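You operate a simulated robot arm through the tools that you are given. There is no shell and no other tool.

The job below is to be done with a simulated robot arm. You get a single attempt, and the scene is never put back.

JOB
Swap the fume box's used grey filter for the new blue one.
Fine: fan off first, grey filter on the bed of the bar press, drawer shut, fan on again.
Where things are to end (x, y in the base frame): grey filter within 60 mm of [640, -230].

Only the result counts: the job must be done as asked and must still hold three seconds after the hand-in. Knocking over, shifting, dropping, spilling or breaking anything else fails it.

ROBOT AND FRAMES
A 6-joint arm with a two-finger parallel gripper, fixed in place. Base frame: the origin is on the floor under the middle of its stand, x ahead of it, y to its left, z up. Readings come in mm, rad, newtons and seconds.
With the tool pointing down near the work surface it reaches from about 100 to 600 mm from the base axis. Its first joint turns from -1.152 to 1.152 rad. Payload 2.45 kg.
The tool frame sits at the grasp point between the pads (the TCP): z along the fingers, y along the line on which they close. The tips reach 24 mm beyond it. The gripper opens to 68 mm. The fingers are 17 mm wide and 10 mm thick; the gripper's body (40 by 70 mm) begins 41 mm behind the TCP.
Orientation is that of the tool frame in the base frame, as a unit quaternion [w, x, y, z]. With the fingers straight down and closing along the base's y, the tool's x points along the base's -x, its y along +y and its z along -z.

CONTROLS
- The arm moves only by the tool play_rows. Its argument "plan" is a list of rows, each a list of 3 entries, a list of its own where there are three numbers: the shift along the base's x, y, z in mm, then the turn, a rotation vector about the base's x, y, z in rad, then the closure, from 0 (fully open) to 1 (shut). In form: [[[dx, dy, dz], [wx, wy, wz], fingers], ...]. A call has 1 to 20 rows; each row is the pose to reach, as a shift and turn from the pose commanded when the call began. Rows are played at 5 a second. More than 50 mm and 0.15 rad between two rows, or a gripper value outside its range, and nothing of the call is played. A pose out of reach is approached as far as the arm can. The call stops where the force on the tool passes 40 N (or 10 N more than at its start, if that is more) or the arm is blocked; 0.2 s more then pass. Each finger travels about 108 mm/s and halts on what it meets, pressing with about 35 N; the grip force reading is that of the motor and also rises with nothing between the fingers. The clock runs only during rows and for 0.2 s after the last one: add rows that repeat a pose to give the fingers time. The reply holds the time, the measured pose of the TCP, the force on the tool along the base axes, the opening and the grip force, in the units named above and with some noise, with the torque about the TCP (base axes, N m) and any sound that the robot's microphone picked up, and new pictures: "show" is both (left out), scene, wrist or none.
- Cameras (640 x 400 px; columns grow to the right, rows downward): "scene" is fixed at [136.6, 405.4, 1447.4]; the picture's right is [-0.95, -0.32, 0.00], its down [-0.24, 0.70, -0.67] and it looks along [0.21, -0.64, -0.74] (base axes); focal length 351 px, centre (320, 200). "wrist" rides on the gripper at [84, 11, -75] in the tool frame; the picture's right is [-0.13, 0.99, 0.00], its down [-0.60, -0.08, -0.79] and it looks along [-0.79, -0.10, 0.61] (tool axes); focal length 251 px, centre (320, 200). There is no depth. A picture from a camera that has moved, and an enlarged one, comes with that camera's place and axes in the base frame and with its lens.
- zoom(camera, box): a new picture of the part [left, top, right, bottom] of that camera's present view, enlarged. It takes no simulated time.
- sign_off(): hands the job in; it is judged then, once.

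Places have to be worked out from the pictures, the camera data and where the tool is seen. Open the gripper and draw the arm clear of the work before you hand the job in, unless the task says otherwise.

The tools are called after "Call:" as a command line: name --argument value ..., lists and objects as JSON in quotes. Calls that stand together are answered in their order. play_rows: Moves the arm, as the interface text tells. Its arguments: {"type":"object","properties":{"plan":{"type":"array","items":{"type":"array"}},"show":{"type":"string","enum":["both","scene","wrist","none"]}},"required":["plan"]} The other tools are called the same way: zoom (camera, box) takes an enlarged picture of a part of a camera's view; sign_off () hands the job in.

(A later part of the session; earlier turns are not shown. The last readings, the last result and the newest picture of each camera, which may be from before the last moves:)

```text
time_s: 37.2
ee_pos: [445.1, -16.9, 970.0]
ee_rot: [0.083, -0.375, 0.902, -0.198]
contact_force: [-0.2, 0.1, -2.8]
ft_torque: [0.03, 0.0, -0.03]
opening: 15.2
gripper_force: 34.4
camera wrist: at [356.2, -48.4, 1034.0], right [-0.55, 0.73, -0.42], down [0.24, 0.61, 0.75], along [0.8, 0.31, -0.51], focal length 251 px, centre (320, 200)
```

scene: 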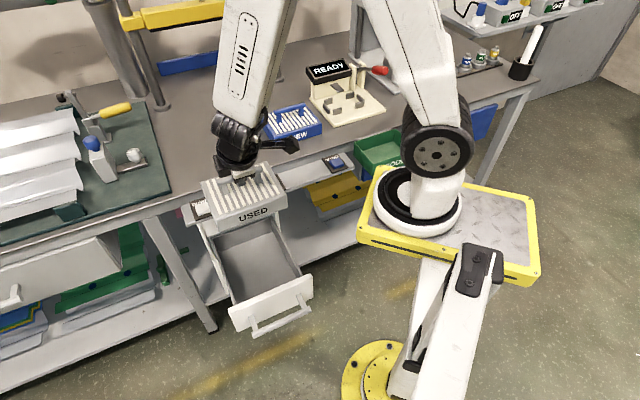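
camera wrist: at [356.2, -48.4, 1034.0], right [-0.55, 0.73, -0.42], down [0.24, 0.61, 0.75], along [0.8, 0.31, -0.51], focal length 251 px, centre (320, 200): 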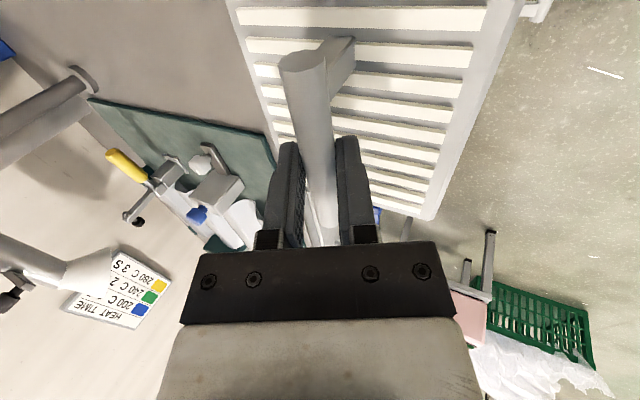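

The filter hangs clear at n≈327. I carry it over the bench to above the target (TCP n≈612, e≈292), keeping height.

Call:
play_rows --plan '[[[28, -30, 0], [0, 0, 0], 1], [[57, -61, 0], [0, 0, 0], 1], [[86, -92, 0], [0, 0, 0], 1], [[115, -123, 0], [0, 0, 0], 1], [[144, -155, 0], [0, 0, 0], 1], [[172, -186, 0], [0, 0, 0], 1], [[194.1, -209.4, 0], [0, 0, 0], 1], [[194.1, -209.4, 0], [0, 0, 0], 1]]' --show "both"

Call:
zoom --camera "scene" --box '[130, 60, 330, 220]'

Call:
zoom --camera "scene" --box '[0, 0, 640, 10]'

```text
time_s: 39.0
ee_pos: [577.8, -197.4, 914.8]
ee_rot: [0.094, -0.372, 0.898, -0.216]
contact_force: [-0.7, 0.2, -1.4]
ft_torque: [0.03, 0.02, 0.02]
opening: 15.3
gripper_force: 34.4
out of reach, approached as far as the arm can: row 4, 5, 6, 7, 8
camera wrist: at [488.1, -226.7, 975.6], right [-0.53, 0.72, -0.45], down [0.21, 0.63, 0.75], along [0.82, 0.3, -0.49], focal length 251 px, centre (320, 200)
```

scene: 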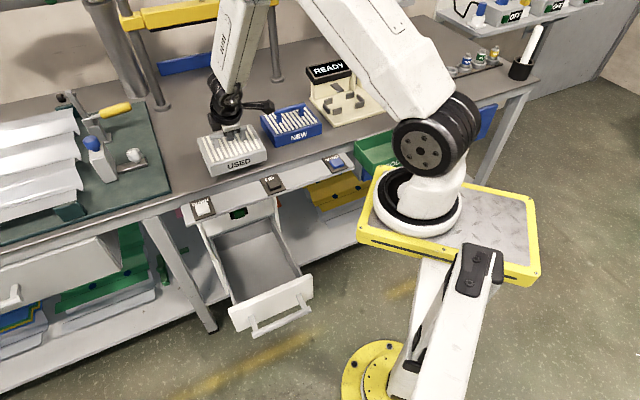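
wrist: 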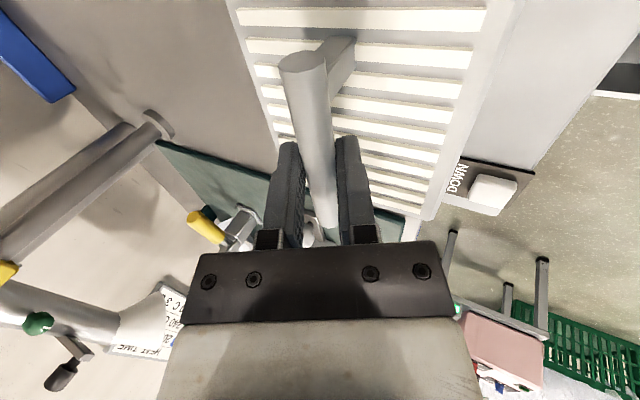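

```text
2.50 times, centred on (230, 140) of scene
camera zoom: at [136.6, 405.4, 1447.4], right [-0.95, -0.32, 0.0], down [-0.24, 0.7, -0.67], along [0.21, -0.64, -0.74], focal length 878 px, centre (545, 350)
```

zoom: 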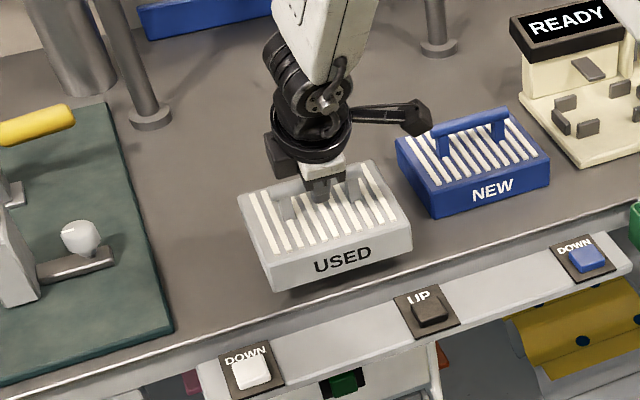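

```text
1.00 times, centred on (320, 5) of scene (not enlarged: the box is as wide or as high as the picture)
camera zoom: at [136.6, 405.4, 1447.4], right [-0.95, -0.32, 0.0], down [-0.24, 0.7, -0.67], along [0.21, -0.64, -0.74], focal length 351 px, centre (320, 395)
```

zoom: 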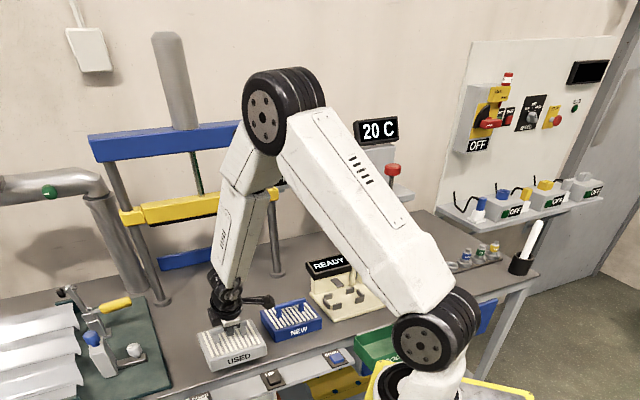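

The far part of that move ran into a wrist-joint limit (arm not stretched), leaving the filter safe at (578,-197,915) above the bench. I retrace the path back in front of the bench to re-sort the wrist configuration there.

Call:
play_rows --plan '[[[-22, 23, 0], [0, 0, 0], 1], [[-50, 54, 0], [0, 0, 0], 1], [[-79, 86, 0], [0, 0, 0], 1], [[-108, 117, 0], [0, 0, 0], 1], [[-137, 148, 0], [0, 0, 0], 1], [[-166, 179, 0], [0, 0, 0], 1], [[-194.1, 209.4, 0], [0, 0, 0], 1], [[-194.1, 209.4, 0], [0, 0, 0], 1]]' --show "both"

```text
time_s: 40.8
ee_pos: [382.5, 15.7, 912.5]
ee_rot: [0.084, -0.375, 0.901, -0.2]
contact_force: [-0.6, 0.2, -1.7]
ft_torque: [0.02, 0.02, 0.0]
opening: 15.2
gripper_force: 34.3
camera wrist: at [293.7, -14.9, 975.8], right [-0.55, 0.73, -0.42], down [0.24, 0.61, 0.75], along [0.8, 0.31, -0.51], focal length 251 px, centre (320, 200)
```

scene: 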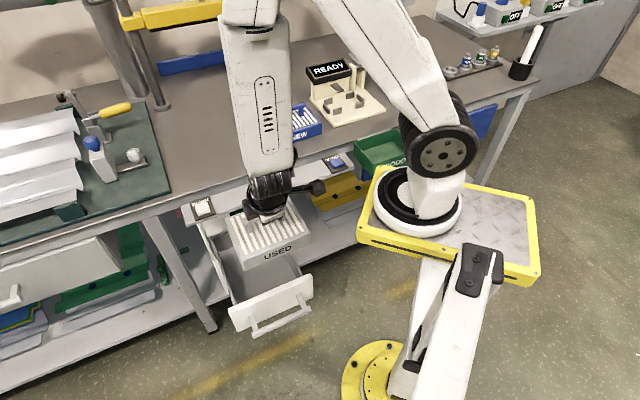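
wrist: 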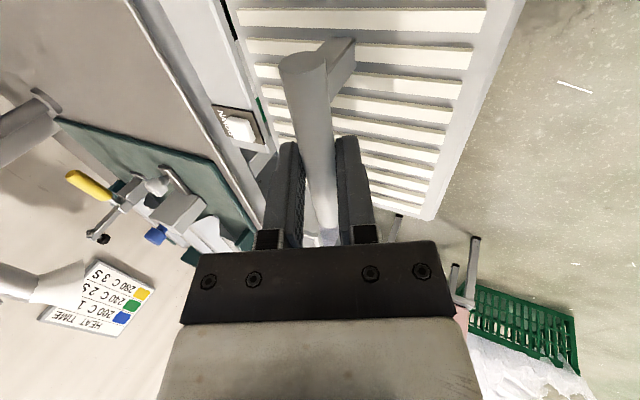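

The filter is back in front of the bench at n≈259, z≈912. I look closely at the arm's wrist to understand its configuration before re-sorting it.

Call:
zoom --camera "scene" --box '[200, 100, 360, 280]'

Call:
zoom --camera "scene" --box '[0, 0, 640, 10]'

```text
2.22 times, centred on (280, 190) of scene
camera zoom: at [136.6, 405.5, 1447.4], right [-0.95, -0.32, 0.0], down [-0.24, 0.7, -0.67], along [0.21, -0.64, -0.74], focal length 781 px, centre (409, 222)
```

zoom: 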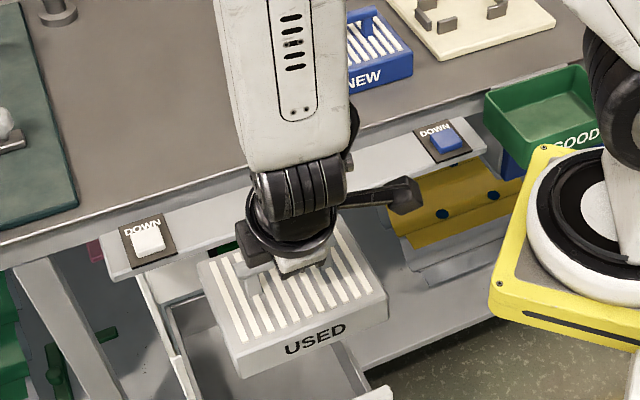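

```text
1.00 times, centred on (320, 5) of scene (not enlarged: the box is as wide or as high as the picture)
camera zoom: at [136.6, 405.5, 1447.4], right [-0.95, -0.32, 0.0], down [-0.24, 0.7, -0.67], along [0.21, -0.64, -0.74], focal length 351 px, centre (320, 395)
```

zoom: 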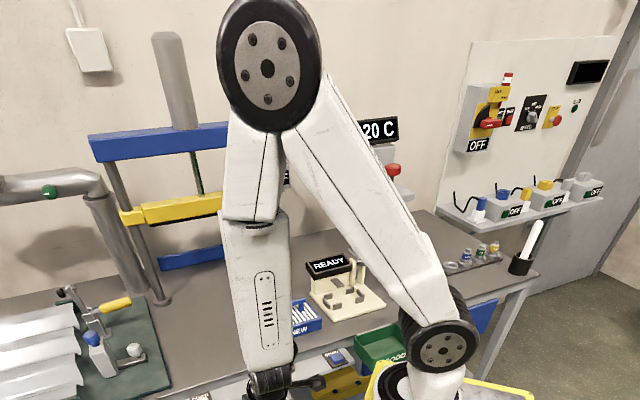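

My arm model (base axis near (104,-22), shoulder z≈1154, links ≈338/333 mm) says a wrist roll limit was met because the wrist is flipped. To switch it to its natural branch, I first turn tool and filter +0.92 rad about z here, in free air in front of the bench.

Call:
play_rows --plan '[[[0, 0, 5], [0, 0, 0.131], 1], [[0, 0, 10], [0, 0, 0.263], 1], [[0, 0, 15], [0, 0, 0.394], 1], [[0, 0, 20], [0, 0, 0.526], 1], [[0, 0, 25], [0, 0, 0.657], 1], [[0, 0, 28], [0, 0, 0.789], 1], [[0, 0, 30], [0, 0, 0.92], 1], [[0, 0, 30], [0, 0, 0.92], 1]]' --show "both"

Call:
zoom --camera "scene" --box '[0, 0, 640, 10]'

```text
time_s: 42.6
ee_pos: [420.5, 12.7, 929.0]
ee_rot: [-0.163, 0.736, -0.641, 0.141]
contact_force: [0.2, -0.6, -1.9]
ft_torque: [0.0, 0.03, 0.01]
opening: 15.0
gripper_force: 34.3
out of reach, approached as far as the arm can: row 1, 2, 3, 4, 5, 6, 7, 8
camera wrist: at [390.7, -77.7, 993.8], right [-0.91, 0.0, -0.42], down [-0.34, 0.56, 0.75], along [0.24, 0.83, -0.51], focal length 251 px, centre (320, 200)
```

scene: 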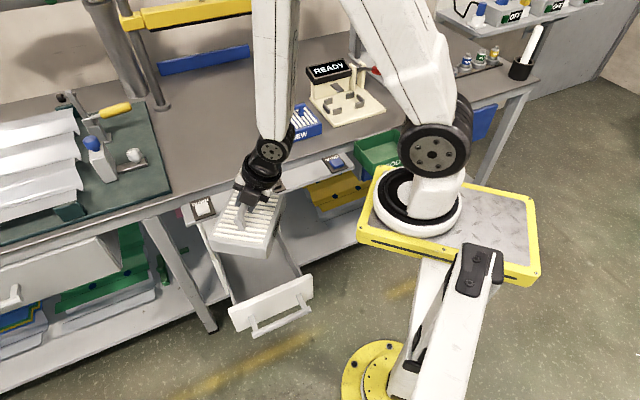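
wrist: 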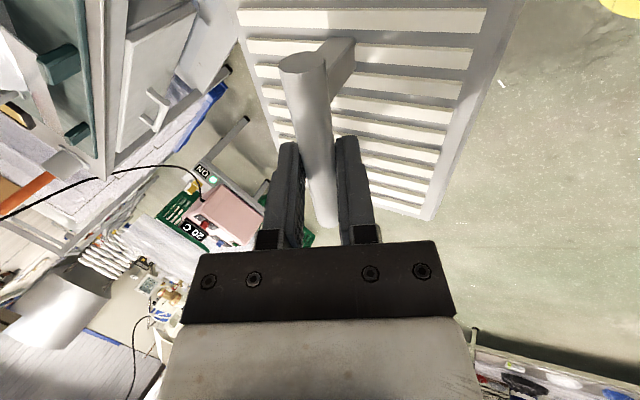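

```text
1.00 times, centred on (320, 5) of scene (not enlarged: the box is as wide or as high as the picture)
camera zoom: at [136.6, 405.4, 1447.4], right [-0.95, -0.32, 0.0], down [-0.24, 0.7, -0.67], along [0.21, -0.64, -0.74], focal length 351 px, centre (320, 395)
```

zoom: 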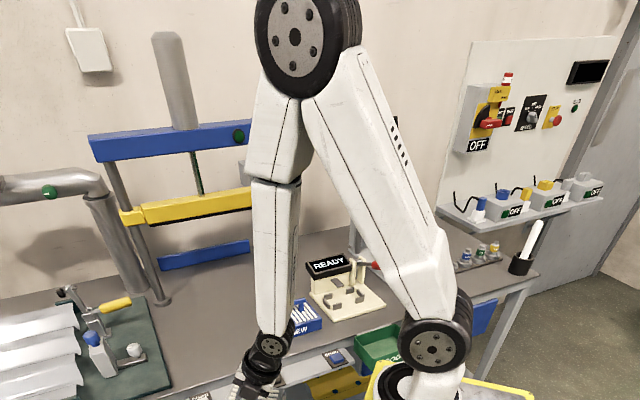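

The orientation is now aligned with the arm's own plane (the elbow fold limit shifted it slightly, to (420,13,929)). Next I move outward and up while straightening the tool by about 16°, so that the wrist pitch crosses zero into the natural branch.

Call:
play_rows --plan '[[[20, 2.4, 11], [-0.0082, 0.0574, 0], 1], [[40, 4.8, 22], [-0.0164, 0.1148, 0], 1], [[60, 7.2, 34], [-0.0246, 0.1722, 0], 1], [[80, 9.6, 45], [-0.0328, 0.2296, 0], 1], [[99, 12, 56], [-0.041, 0.287, 0], 1], [[99, 12, 56], [-0.041, 0.287, 0], 1]]' --show "both"

Call:
zoom --camera "scene" --box '[0, 0, 640, 10]'

```text
time_s: 44.0
ee_pos: [510.0, 28.3, 968.5]
ee_rot: [0.143, -0.657, 0.74, 0.0]
contact_force: [-1.5, -2.5, -2.4]
ft_torque: [0.0, -0.04, 0.05]
opening: 15.0
gripper_force: 34.0
out of reach, approached as far as the arm can: row 2, 3, 4, 5, 6
camera wrist: at [476.1, -66.0, 1020.5], right [-0.95, 0.26, -0.16], down [-0.03, 0.43, 0.9], along [0.3, 0.87, -0.4], focal length 251 px, centre (320, 200)
```

scene: 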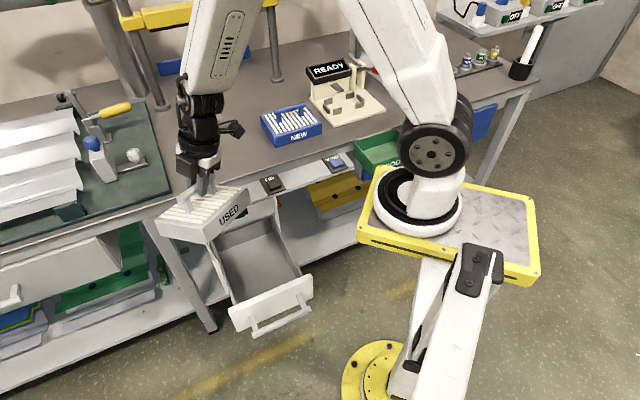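
wrist: 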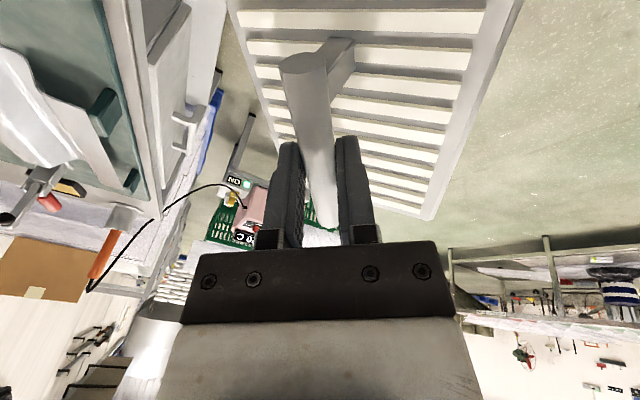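

```text
1.00 times, centred on (320, 5) of scene (not enlarged: the box is as wide or as high as the picture)
camera zoom: at [136.6, 405.4, 1447.4], right [-0.95, -0.32, 0.0], down [-0.24, 0.7, -0.67], along [0.21, -0.64, -0.74], focal length 351 px, centre (320, 395)
```

zoom: 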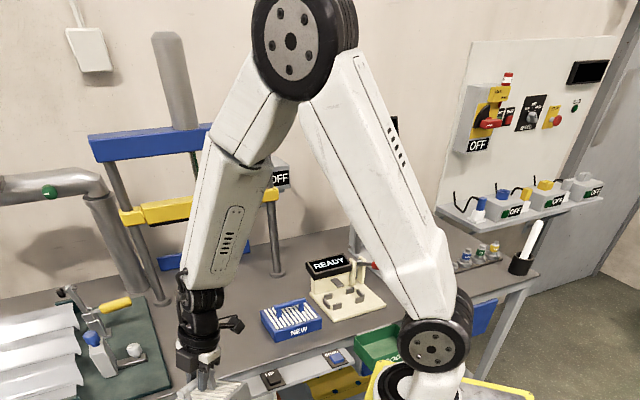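

The wrist appears to have crossed into the natural branch (grille side of the forearm turned accordingly), with TCP at (510,28,968) and the filter tilted but held. I now blend back to the original filter orientation while moving out over the bench towards (600,-160,990).

Call:
play_rows --plan '[[[11, -23, 4], [-0.037, -0.016, -0.088], 1], [[22, -47, 8], [-0.074, -0.033, -0.176], 1], [[34, -70, 12], [-0.111, -0.049, -0.264], 1], [[45, -94, 16], [-0.149, -0.065, -0.352], 1], [[56, -117, 20], [-0.186, -0.081, -0.44], 1], [[67, -141, 22], [-0.223, -0.098, -0.527], 1], [[79, -165, 22], [-0.26, -0.114, -0.615], 1], [[90, -188, 22], [-0.2973, -0.1303, -0.7033], 1], [[90, -188, 22], [-0.2973, -0.1303, -0.7033], 1]]' --show "both"

```text
time_s: 46.2
ee_pos: [627.1, -219.6, 1024.5]
ee_rot: [-0.034, -0.59, 0.705, -0.391]
contact_force: [-0.1, -0.3, -2.5]
ft_torque: [0.08, 0.01, 0.01]
opening: 15.3
gripper_force: 33.8
out of reach, approached as far as the arm can: row 1, 2, 3, 4, 5, 6, 7, 8
stopped in row 9: the arm was blocked; the commanded pose is now the measured one
camera wrist: at [563.2, -243.7, 1114.8], right [-0.81, 0.1, -0.57], down [-0.08, 0.96, 0.28], along [0.58, 0.28, -0.77], focal length 251 px, centre (320, 200)
```

scene: 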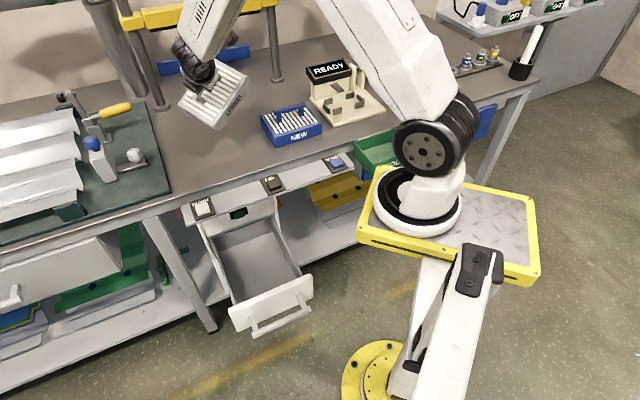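
wrist: 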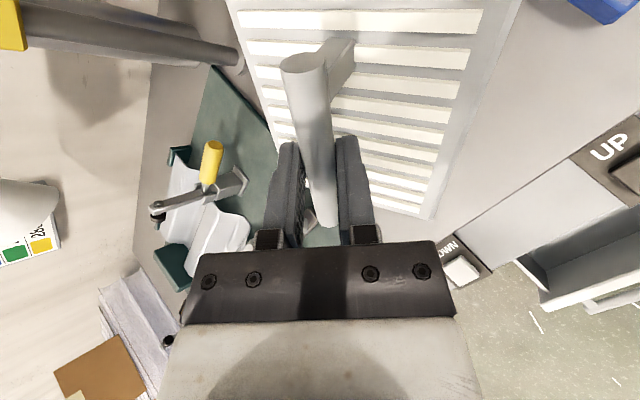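

The arm again stopped short, at (627,-220,1024), with the filter held but tilted. Before moving further I study the wrist and forearm closely.

Call:
zoom --camera "scene" --box '[140, 0, 300, 140]'

Call:
zoom --camera "scene" --box '[140, 0, 480, 10]'

```text
2.86 times, centred on (220, 70) of scene
camera zoom: at [136.6, 405.4, 1447.4], right [-0.95, -0.32, 0.0], down [-0.24, 0.7, -0.67], along [0.21, -0.64, -0.74], focal length 1004 px, centre (606, 571)
```

zoom: 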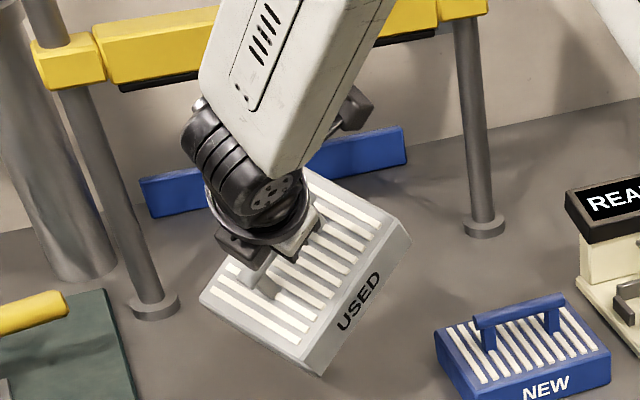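

```text
1.88 times, centred on (310, 5) of scene
camera zoom: at [136.6, 405.4, 1447.4], right [-0.95, -0.32, 0.0], down [-0.24, 0.7, -0.67], along [0.21, -0.64, -0.74], focal length 661 px, centre (339, 567)
```

zoom: 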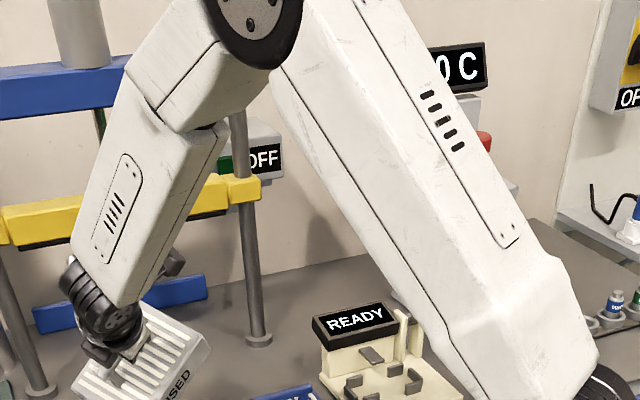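

I zoom right in on the wrist joint to determine its actual bend direction.

Call:
zoom --camera "scene" --box '[165, 20, 245, 75]'

Call:
zoom --camera "scene" --box '[160, 0, 300, 10]'

```text
7.27 times, centred on (205, 48) of scene
camera zoom: at [136.6, 405.4, 1447.4], right [-0.95, -0.32, 0.0], down [-0.24, 0.7, -0.67], along [0.21, -0.64, -0.74], focal length 2555 px, centre (1156, 1309)
```

zoom: 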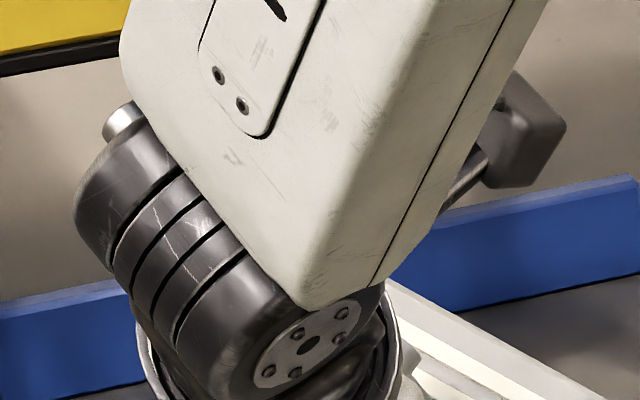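

```text
4.57 times, centred on (230, 5) of scene
camera zoom: at [136.6, 405.4, 1447.4], right [-0.95, -0.32, 0.0], down [-0.24, 0.7, -0.67], along [0.21, -0.64, -0.74], focal length 1606 px, centre (731, 1091)
```

zoom: 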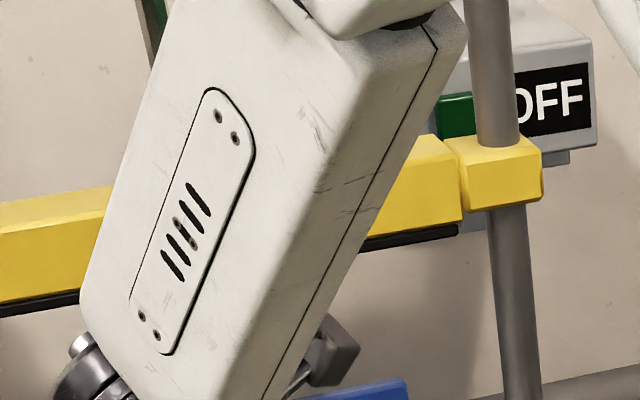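

The wrist is bent sideways (forearm roll about -90° from natural) but on the natural side. I command the tool to the default straight-down orientation near (546,-104,1010), well clear of everything, to unwind it.

Call:
play_rows --plan '[[[-7, 10, 0], [0.0791, -0.0069, -0.1194], 1], [[-15, 21, 0], [0.1583, -0.0138, -0.2388], 1], [[-22, 31, -2], [0.2374, -0.0207, -0.3582], 1], [[-29, 42, -4], [0.3165, -0.0276, -0.4776], 1], [[-37, 52, -6], [0.3957, -0.0345, -0.597], 1], [[-44, 63, -8], [0.4748, -0.0414, -0.7165], 1], [[-51, 73, -10], [0.554, -0.0483, -0.8359], 1], [[-59, 84, -12], [0.6331, -0.0552, -0.9553], 1], [[-66, 94, -14], [0.7122, -0.0621, -1.0747], 1], [[-74, 105, -15], [0.7914, -0.069, -1.1941], 1], [[-81, 115.6, -15], [0.8705, -0.0759, -1.3135], 1], [[-81, 115.6, -15], [0.8705, -0.0759, -1.3135], 1]]' --show "both"

Call:
zoom --camera "scene" --box '[140, 0, 480, 10]'

```text
time_s: 48.8
ee_pos: [545.9, -103.1, 1012.1]
ee_rot: [0.002, 0.001, 1.0, 0.001]
contact_force: [0.0, -0.2, -1.9]
ft_torque: [-0.03, 0.0, -0.01]
opening: 14.9
gripper_force: 34.2
camera wrist: at [463.0, -93.6, 1086.1], right [0.13, 0.99, 0.0], down [0.6, -0.08, 0.79], along [0.79, -0.1, -0.61], focal length 251 px, centre (320, 200)
```

scene: 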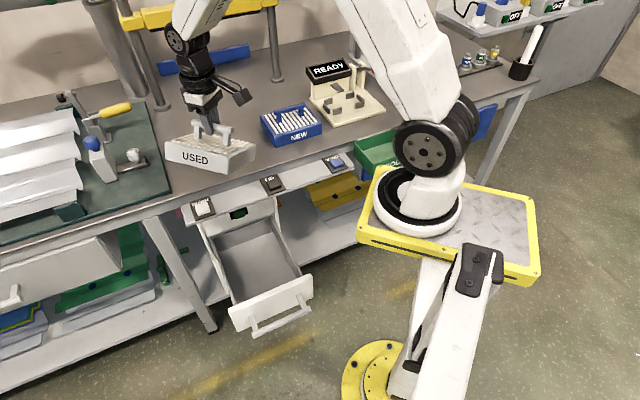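
wrist: 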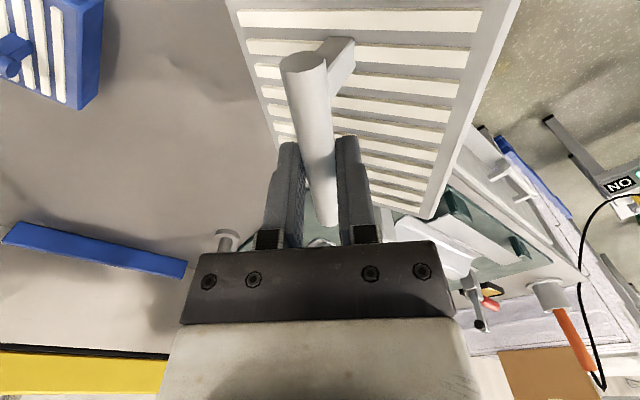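

```text
1.88 times, centred on (310, 5) of scene
camera zoom: at [136.6, 405.4, 1447.4], right [-0.95, -0.32, 0.0], down [-0.24, 0.7, -0.67], along [0.21, -0.64, -0.74], focal length 661 px, centre (339, 567)
```

zoom: 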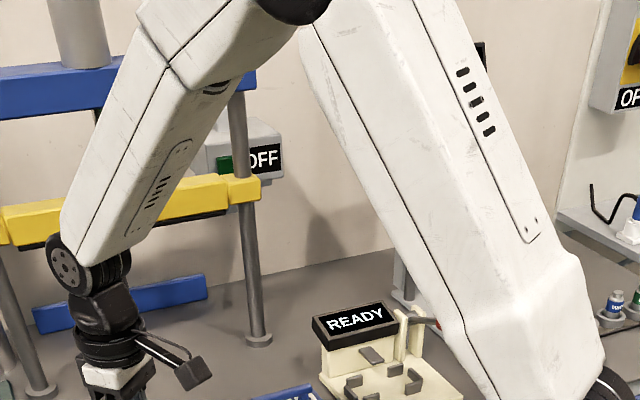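

The arm reached that pose exactly: the wrist is unwound, TCP (546,-103,1012), tool straight down. I now blend to the filter-level orientation (as at pick-up) while moving above the target, (639,-226,985).

Call:
play_rows --plan '[[[11, -15, 0], [-0.0512, -0.0216, 0.0965], 1], [[23, -31, 0], [-0.1024, -0.0432, 0.193], 1], [[35, -46, -4], [-0.1536, -0.0648, 0.2895], 1], [[47, -62, -8], [-0.2049, -0.0865, 0.3861], 1], [[58, -77, -12], [-0.2561, -0.1081, 0.4826], 1], [[70, -92, -17], [-0.3073, -0.1297, 0.5791], 1], [[82, -108, -22], [-0.3585, -0.1513, 0.6756], 1], [[93.3, -123.2, -27], [-0.4097, -0.1729, 0.7721], 1], [[93.3, -123.2, -27], [-0.4097, -0.1729, 0.7721], 1]]' --show "both"

Call:
zoom --camera "scene" --box '[130, 60, 330, 220]'

```text
time_s: 50.8
ee_pos: [640.3, -228.4, 982.9]
ee_rot: [0.084, -0.374, 0.902, -0.198]
contact_force: [-0.3, 0.1, -2.5]
ft_torque: [-0.01, 0.01, 0.0]
opening: 15.3
gripper_force: 34.5
camera wrist: at [552.1, -259.6, 1045.8], right [-0.54, 0.73, -0.42], down [0.24, 0.61, 0.75], along [0.8, 0.31, -0.51], focal length 251 px, centre (320, 200)
```

scene: 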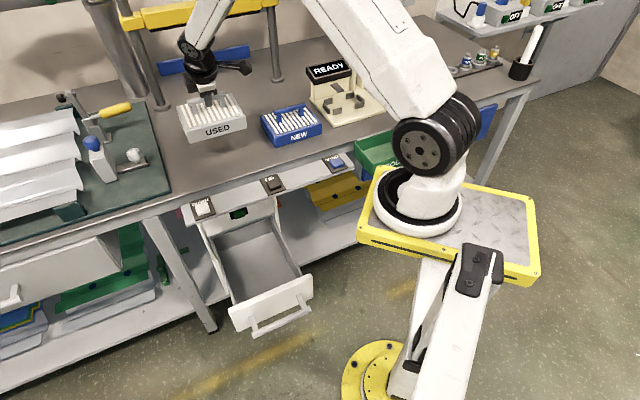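
wrist: 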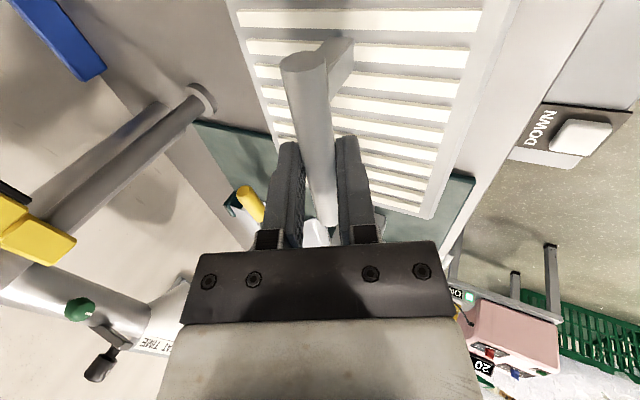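

```text
2.50 times, centred on (230, 140) of scene
camera zoom: at [136.6, 405.4, 1447.4], right [-0.95, -0.32, 0.0], down [-0.24, 0.7, -0.67], along [0.21, -0.64, -0.74], focal length 878 px, centre (545, 350)
```

zoom: 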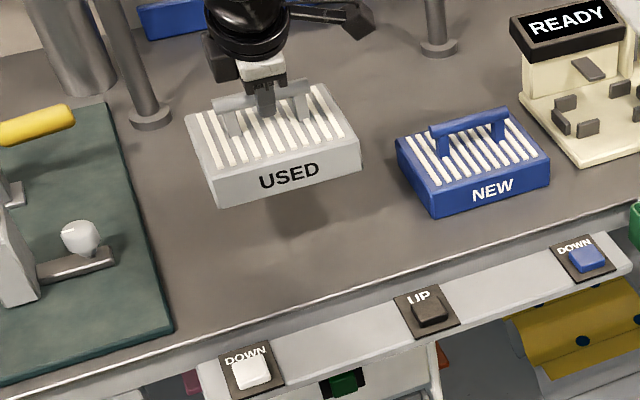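

The filter hangs level over the target. I lower it to about 15–20 mm above the bench.

Call:
play_rows --plan '[[[0, 0, -20], [0, 0, 0], 1], [[0, 0, -40], [0, 0, 0], 1], [[0, 0, -56], [0, 0, 0], 1], [[0, 0, -66], [0, 0, 0], 1], [[0, 0, -66], [0, 0, 0], 1]]' --show "both"

Call:
zoom --camera "scene" --box '[170, 100, 270, 180]'

```text
time_s: 52.0
ee_pos: [638.8, -228.1, 919.8]
ee_rot: [0.085, -0.373, 0.902, -0.198]
contact_force: [-0.4, 0.3, -2.6]
ft_torque: [0.02, -0.01, 0.02]
opening: 15.5
gripper_force: 34.4
camera wrist: at [551.3, -257.9, 981.4], right [-0.54, 0.73, -0.42], down [0.24, 0.61, 0.76], along [0.8, 0.31, -0.51], focal length 251 px, centre (320, 200)
```

scene: 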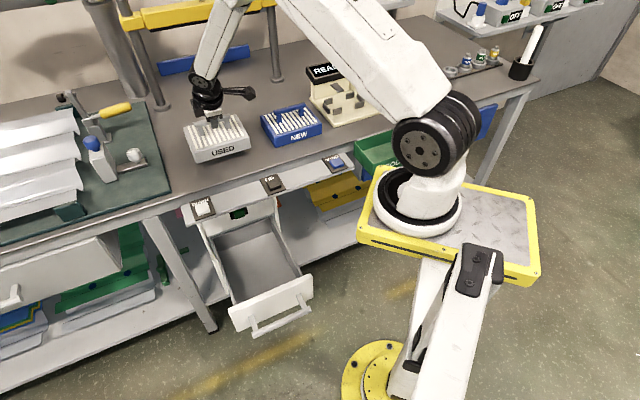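
wrist: 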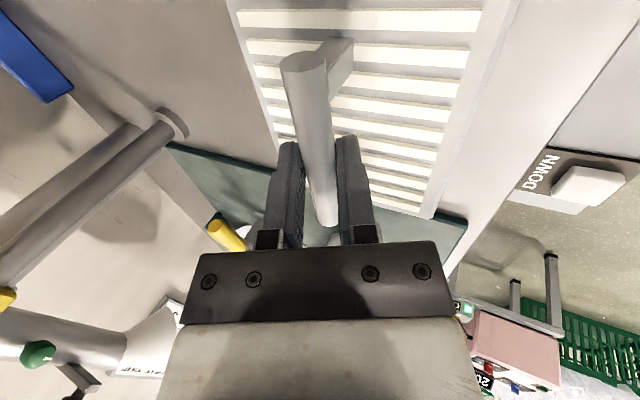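

```text
5.00 times, centred on (220, 140) of scene
camera zoom: at [136.6, 405.4, 1447.4], right [-0.95, -0.32, 0.0], down [-0.24, 0.7, -0.67], along [0.21, -0.64, -0.74], focal length 1756 px, centre (820, 500)
```

zoom: 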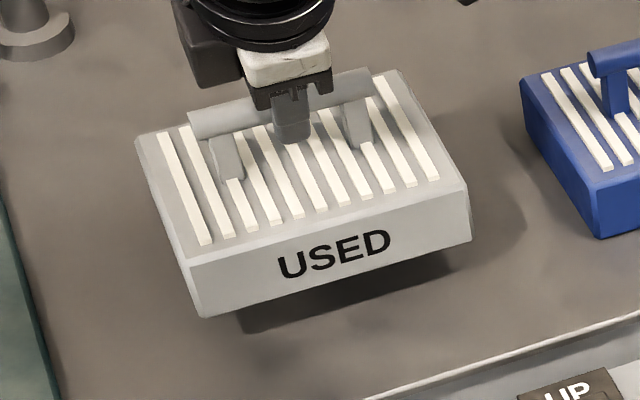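

The shadow shows about 20 mm still to go. I creep down in small steps, watching the vertical force.

Call:
play_rows --plan '[[[0, 0, -4], [0, 0, 0], 1], [[0, 0, -8], [0, 0, 0], 1], [[0, 0, -11], [0, 0, 0], 1], [[0, 0, -14], [0, 0, 0], 1], [[0, 0, -16], [0, 0, 0], 1]]' --show "none"

Call:
zoom --camera "scene" --box '[170, 100, 270, 180]'

```text
time_s: 53.2
ee_pos: [640.0, -228.7, 901.6]
ee_rot: [0.085, -0.373, 0.902, -0.199]
contact_force: [0.9, 0.4, -1.8]
ft_torque: [0.04, -0.02, 0.04]
opening: 15.1
gripper_force: 33.7
```

```text
5.00 times, centred on (220, 140) of scene
camera zoom: at [136.6, 405.4, 1447.4], right [-0.95, -0.32, 0.0], down [-0.24, 0.7, -0.67], along [0.21, -0.64, -0.74], focal length 1756 px, centre (820, 500)
```

zoom: 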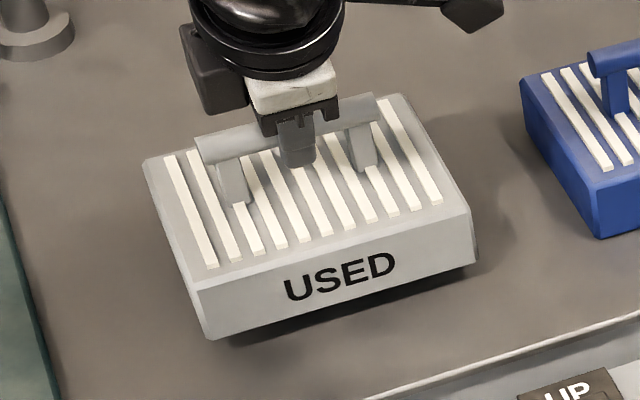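

Still a small gap (right side shows shadow underneath). I continue down in 2 mm steps.

Call:
play_rows --plan '[[[0, 0, -2], [0, 0, 0], 1], [[0, 0, -4], [0, 0, 0], 1], [[0, 0, -6], [0, 0, 0], 1]]' --show "none"

Call:
zoom --camera "scene" --box '[170, 100, 270, 180]'

```text
time_s: 54.0
ee_pos: [639.9, -226.7, 895.9]
ee_rot: [0.085, -0.373, 0.902, -0.198]
contact_force: [1.4, -0.9, -2.0]
ft_torque: [0.01, -0.01, 0.0]
opening: 15.2
gripper_force: 34.2
```

```text
5.00 times, centred on (220, 140) of scene
camera zoom: at [136.6, 405.4, 1447.4], right [-0.95, -0.32, 0.0], down [-0.24, 0.7, -0.67], along [0.21, -0.64, -0.74], focal length 1756 px, centre (820, 500)
```

zoom: 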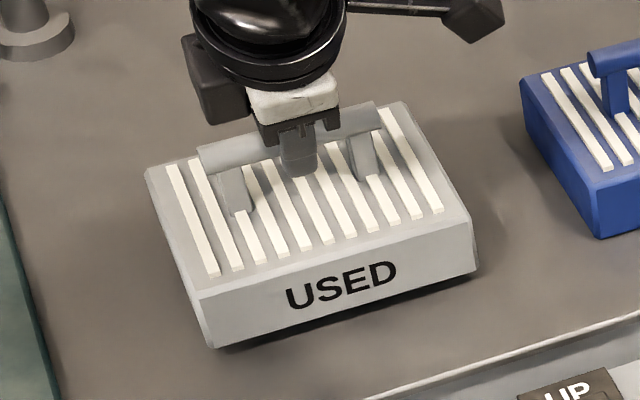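

The gap is nearly gone but the force is unchanged; I go on in 1.5–2 mm steps.

Call:
play_rows --plan '[[[0, 0, -1.5], [0, 0, 0], 1], [[0, 0, -3], [0, 0, 0], 1], [[0, 0, -4.5], [0, 0, 0], 1]]' --show "none"

Call:
zoom --camera "scene" --box '[180, 120, 260, 180]'

```text
time_s: 54.8
ee_pos: [640.7, -227.2, 893.9]
ee_rot: [0.085, -0.373, 0.903, -0.198]
contact_force: [-0.3, 0.1, -1.1]
ft_torque: [-0.01, 0.0, 0.0]
opening: 14.9
gripper_force: 34.3
```

```text
6.67 times, centred on (220, 150) of scene
camera zoom: at [136.6, 405.4, 1447.4], right [-0.95, -0.32, 0.0], down [-0.24, 0.7, -0.67], along [0.21, -0.64, -0.74], focal length 2342 px, centre (987, 533)
```

zoom: 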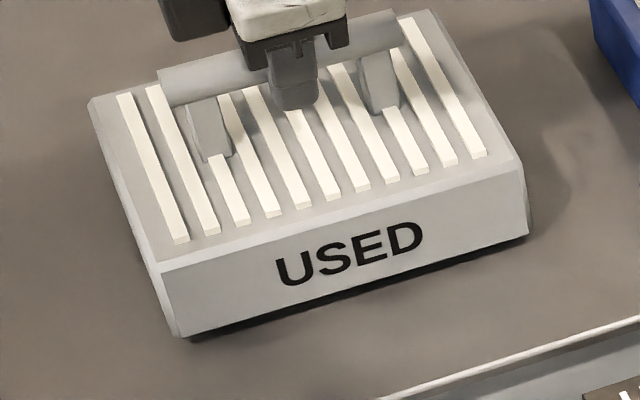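

Only a slim shadow is left. Another few millimetres in small steps until the bench is felt.

Call:
play_rows --plan '[[[0, 0, -1.5], [0, 0, 0], 1], [[0, 0, -3], [0, 0, 0], 1]]' --show "none"

Call:
zoom --camera "scene" --box '[180, 120, 260, 180]'

```text
time_s: 55.4
ee_pos: [641.4, -227.0, 888.7]
ee_rot: [0.085, -0.373, 0.902, -0.198]
contact_force: [-0.2, -0.5, -1.7]
ft_torque: [0.01, 0.05, 0.02]
opening: 15.2
gripper_force: 34.4
```

```text
6.67 times, centred on (220, 150) of scene
camera zoom: at [136.6, 405.4, 1447.4], right [-0.95, -0.32, 0.0], down [-0.24, 0.7, -0.67], along [0.21, -0.64, -0.74], focal length 2342 px, centre (987, 533)
```

zoom: 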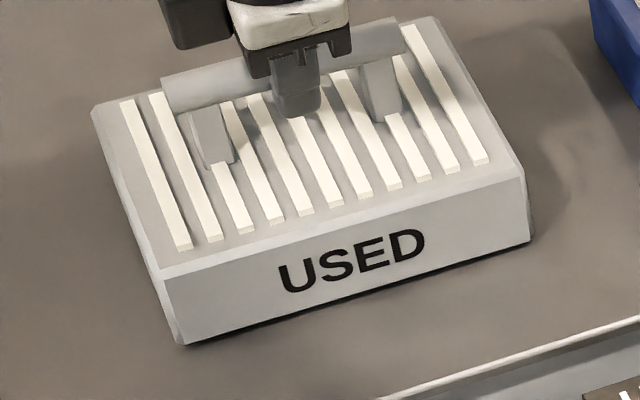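

Call:
play_rows --plan '[[[0, 0, -1.5], [0, 0, 0], 1], [[0, 0, -3], [0, 0, 0], 1]]' --show "none"

Call:
zoom --camera "scene" --box '[180, 120, 260, 180]'

```text
time_s: 56.0
ee_pos: [640.7, -227.4, 886.4]
ee_rot: [0.084, -0.373, 0.902, -0.198]
contact_force: [-0.9, -0.3, 1.6]
ft_torque: [-0.21, 0.28, -0.09]
opening: 15.1
gripper_force: 34.5
```

```text
6.67 times, centred on (220, 150) of scene
camera zoom: at [136.5, 405.4, 1447.4], right [-0.95, -0.32, 0.0], down [-0.24, 0.7, -0.67], along [0.21, -0.64, -0.74], focal length 2342 px, centre (987, 533)
```

zoom: 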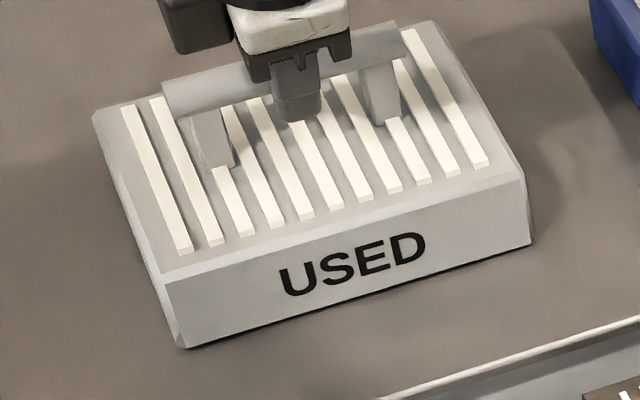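

Contact is felt (force +1.6 N, small torque). I lower 1.5 mm more to settle it, then open the fingers partially to release.

Call:
play_rows --plan '[[[0, 0, -1], [0, 0, 0], 1], [[0, 0, -1.5], [0, 0, 0], 1], [[0, 0, -1.5], [0, 0, 0], 0.7], [[0, 0, -1.5], [0, 0, 0], 0.5], [[0, 0, -1.5], [0, 0, 0], 0.4], [[0, 0, -1.5], [0, 0, 0], 0.4]]' --show "both"

Call:
zoom --camera "scene" --box '[180, 120, 260, 180]'

```text
time_s: 57.4
ee_pos: [639.8, -226.8, 884.0]
ee_rot: [0.084, -0.373, 0.902, -0.199]
contact_force: [0.7, -0.6, 0.0]
ft_torque: [0.01, -0.01, -0.01]
opening: 40.6
gripper_force: 0.0
camera wrist: at [552.7, -257.7, 947.4], right [-0.54, 0.73, -0.42], down [0.24, 0.61, 0.76], along [0.8, 0.31, -0.51], focal length 251 px, centre (320, 200)
```

scene: 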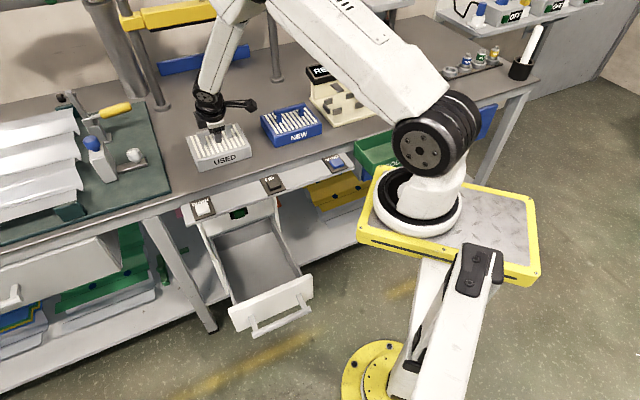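
wrist: 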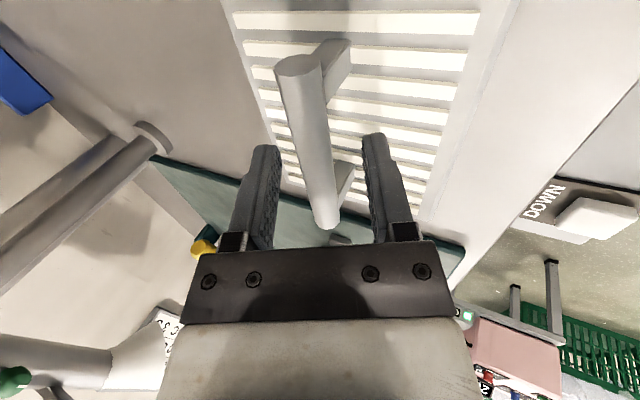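

```text
6.67 times, centred on (220, 150) of scene
camera zoom: at [136.6, 405.4, 1447.4], right [-0.95, -0.32, 0.0], down [-0.24, 0.7, -0.67], along [0.21, -0.64, -0.74], focal length 2342 px, centre (987, 533)
```

zoom: 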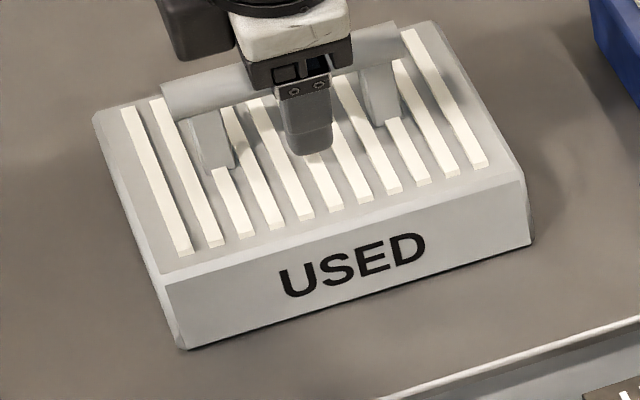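

The grey filter rests on the bench at about (640,-232), released. I retreat along the tool axis, then rise.

Call:
play_rows --plan '[[[-4.5, 4.4, 13.6], [0, 0, 0], 0.4], [[-9, 8.9, 27.3], [0, 0, 0], 0.4], [[-15, 14.8, 45.4], [0, 0, 0], 0.4], [[-20, 19.7, 65], [0, 0, 0], 0.4], [[-20, 19.7, 95], [0, 0, 0], 0.4], [[-20, 19.7, 105], [0, 0, 0], 0.4]]' --show "both"

Call:
zoom --camera "scene" --box '[180, 90, 340, 190]'

Call:
zoom --camera "scene" --box '[180, 200, 340, 340]'

```text
time_s: 58.8
ee_pos: [620.3, -205.9, 989.0]
ee_rot: [0.084, -0.373, 0.902, -0.199]
contact_force: [-0.3, 0.2, 0.2]
ft_torque: [0.0, -0.01, 0.01]
opening: 40.7
gripper_force: 0.0
camera wrist: at [532.0, -237.2, 1052.7], right [-0.54, 0.73, -0.42], down [0.24, 0.61, 0.76], along [0.8, 0.31, -0.51], focal length 251 px, centre (320, 200)
```

scene: 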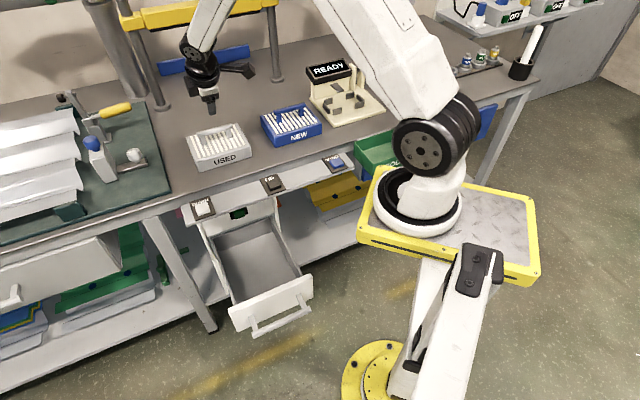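
wrist: 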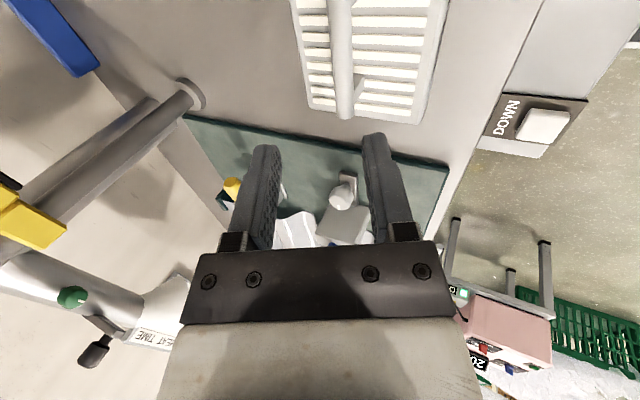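

```text
4.00 times, centred on (260, 140) of scene
camera zoom: at [136.6, 405.4, 1447.4], right [-0.95, -0.32, 0.0], down [-0.24, 0.7, -0.67], along [0.21, -0.64, -0.74], focal length 1405 px, centre (560, 440)
```

zoom: 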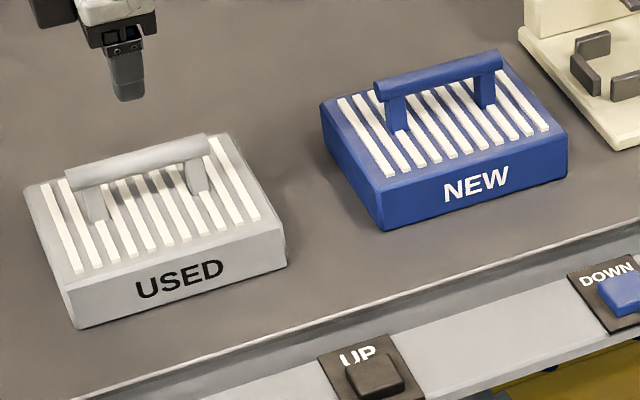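

```text
2.86 times, centred on (260, 270) of scene
camera zoom: at [136.6, 405.4, 1447.4], right [-0.95, -0.32, 0.0], down [-0.24, 0.7, -0.67], along [0.21, -0.64, -0.74], focal length 1004 px, centre (491, 0)
```

zoom: 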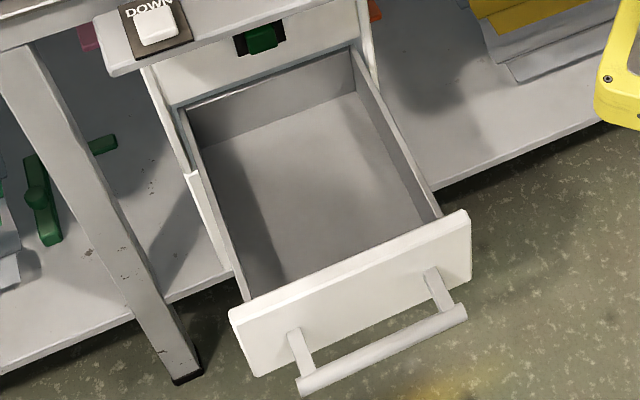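

The drawer is empty and the grey filter sits flat. Next I shift along the edge direction (e from 293 to ~73), at safe height, to stand in front of the NEW filter's handle.

Call:
play_rows --plan '[[[-26, -26, 0], [0, 0, 0], 0.35], [[-52, -52, 0], [0, 0, 0], 0.35], [[-78, -78, 0], [0, 0, 0], 0.35], [[-104, -104, 0], [0, 0, 0], 0.35], [[-130, -130, 0], [0, 0, 0], 0.35], [[-156, -156, 0], [0, 0, 0], 0.35], [[-156, -156, 0], [0, 0, 0], 0.35]]' --show "both"

Call:
zoom --camera "wrist" --box '[0, 0, 640, 10]'

```text
time_s: 60.4
ee_pos: [468.2, -364.7, 989.7]
ee_rot: [0.085, -0.373, 0.902, -0.198]
contact_force: [0.2, -0.9, -0.5]
ft_torque: [0.01, 0.04, 0.02]
opening: 44.2
gripper_force: 0.0
camera wrist: at [380.4, -394.8, 1052.3], right [-0.54, 0.73, -0.42], down [0.24, 0.61, 0.76], along [0.8, 0.31, -0.51], focal length 251 px, centre (320, 200)
```

scene: 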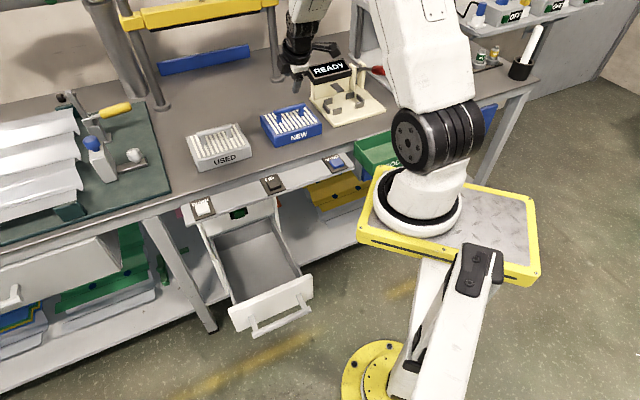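
wrist: 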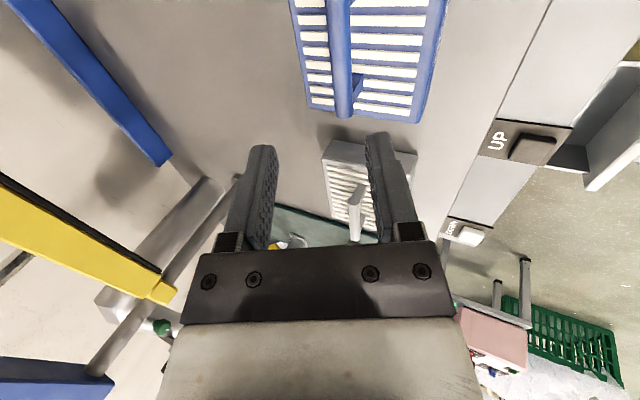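

```text
1.00 times, centred on (320, 5) of wrist (not enlarged: the box is as wide or as high as the picture)
camera zoom: at [380.4, -394.8, 1052.3], right [-0.54, 0.73, -0.42], down [0.24, 0.61, 0.76], along [0.8, 0.31, -0.51], focal length 251 px, centre (320, 395)
```

zoom: 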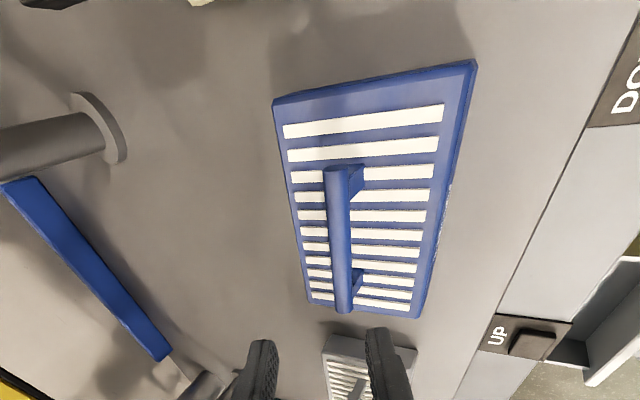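

The NEW filter's bar shows at n≈620–628, e≈73, z≈875, parallel to the edge, just as the grey one looked from the same offset. I move to a pre-grasp point 40 mm short of it along the tool axis.

Call:
play_rows --plan '[[[3, -3, -24], [0, 0, 0], 0.35], [[7, -7, -48], [0, 0, 0], 0.35], [[10, -10, -70.7], [0, 0, 0], 0.35], [[10, -10, -70.7], [0, 0, 0], 0.35]]' --show "both"

Call:
zoom --camera "scene" --box '[240, 60, 340, 150]'

Call:
zoom --camera "wrist" --box '[0, 0, 640, 10]'

```text
time_s: 61.4
ee_pos: [477.3, -374.6, 919.9]
ee_rot: [0.084, -0.373, 0.902, -0.199]
contact_force: [0.5, -0.5, 0.4]
ft_torque: [-0.01, -0.01, 0.0]
opening: 44.3
gripper_force: 0.0
camera wrist: at [389.7, -405.3, 984.0], right [-0.54, 0.73, -0.42], down [0.24, 0.61, 0.76], along [0.81, 0.31, -0.51], focal length 251 px, centre (320, 200)
```

scene: 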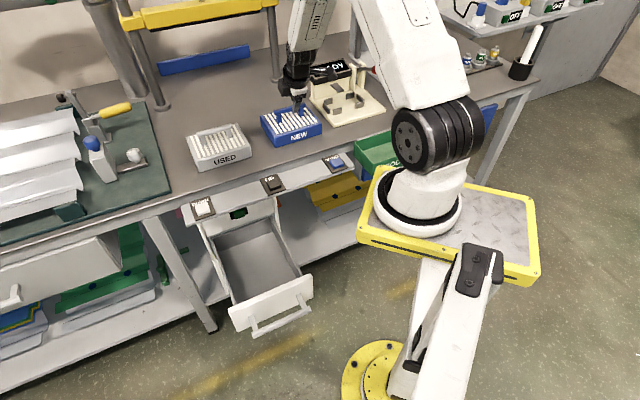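
wrist: 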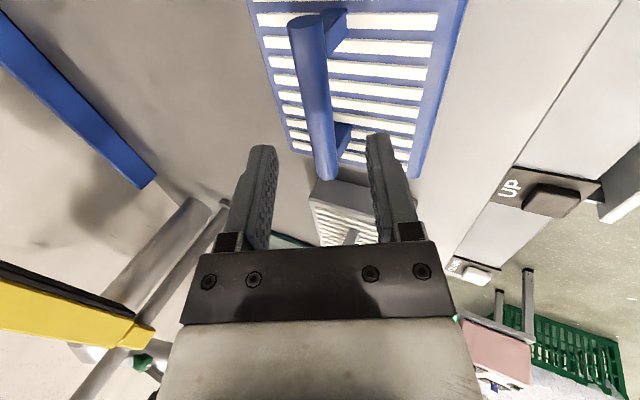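

```text
4.44 times, centred on (290, 105) of scene
camera zoom: at [136.6, 405.4, 1447.4], right [-0.95, -0.32, 0.0], down [-0.24, 0.7, -0.67], along [0.21, -0.64, -0.74], focal length 1561 px, centre (453, 622)
```

zoom: 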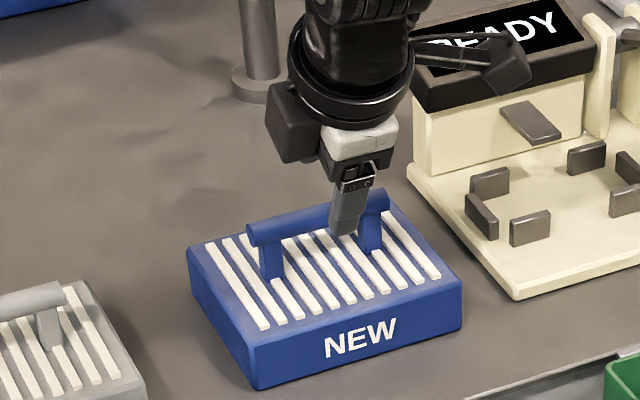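

```text
1.00 times, centred on (320, 5) of wrist (not enlarged: the box is as wide or as high as the picture)
camera zoom: at [389.7, -405.3, 984.0], right [-0.54, 0.73, -0.42], down [0.24, 0.61, 0.76], along [0.81, 0.31, -0.51], focal length 251 px, centre (320, 395)
```

zoom: 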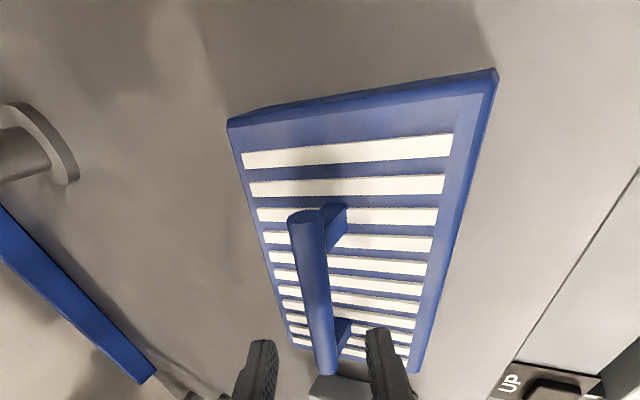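

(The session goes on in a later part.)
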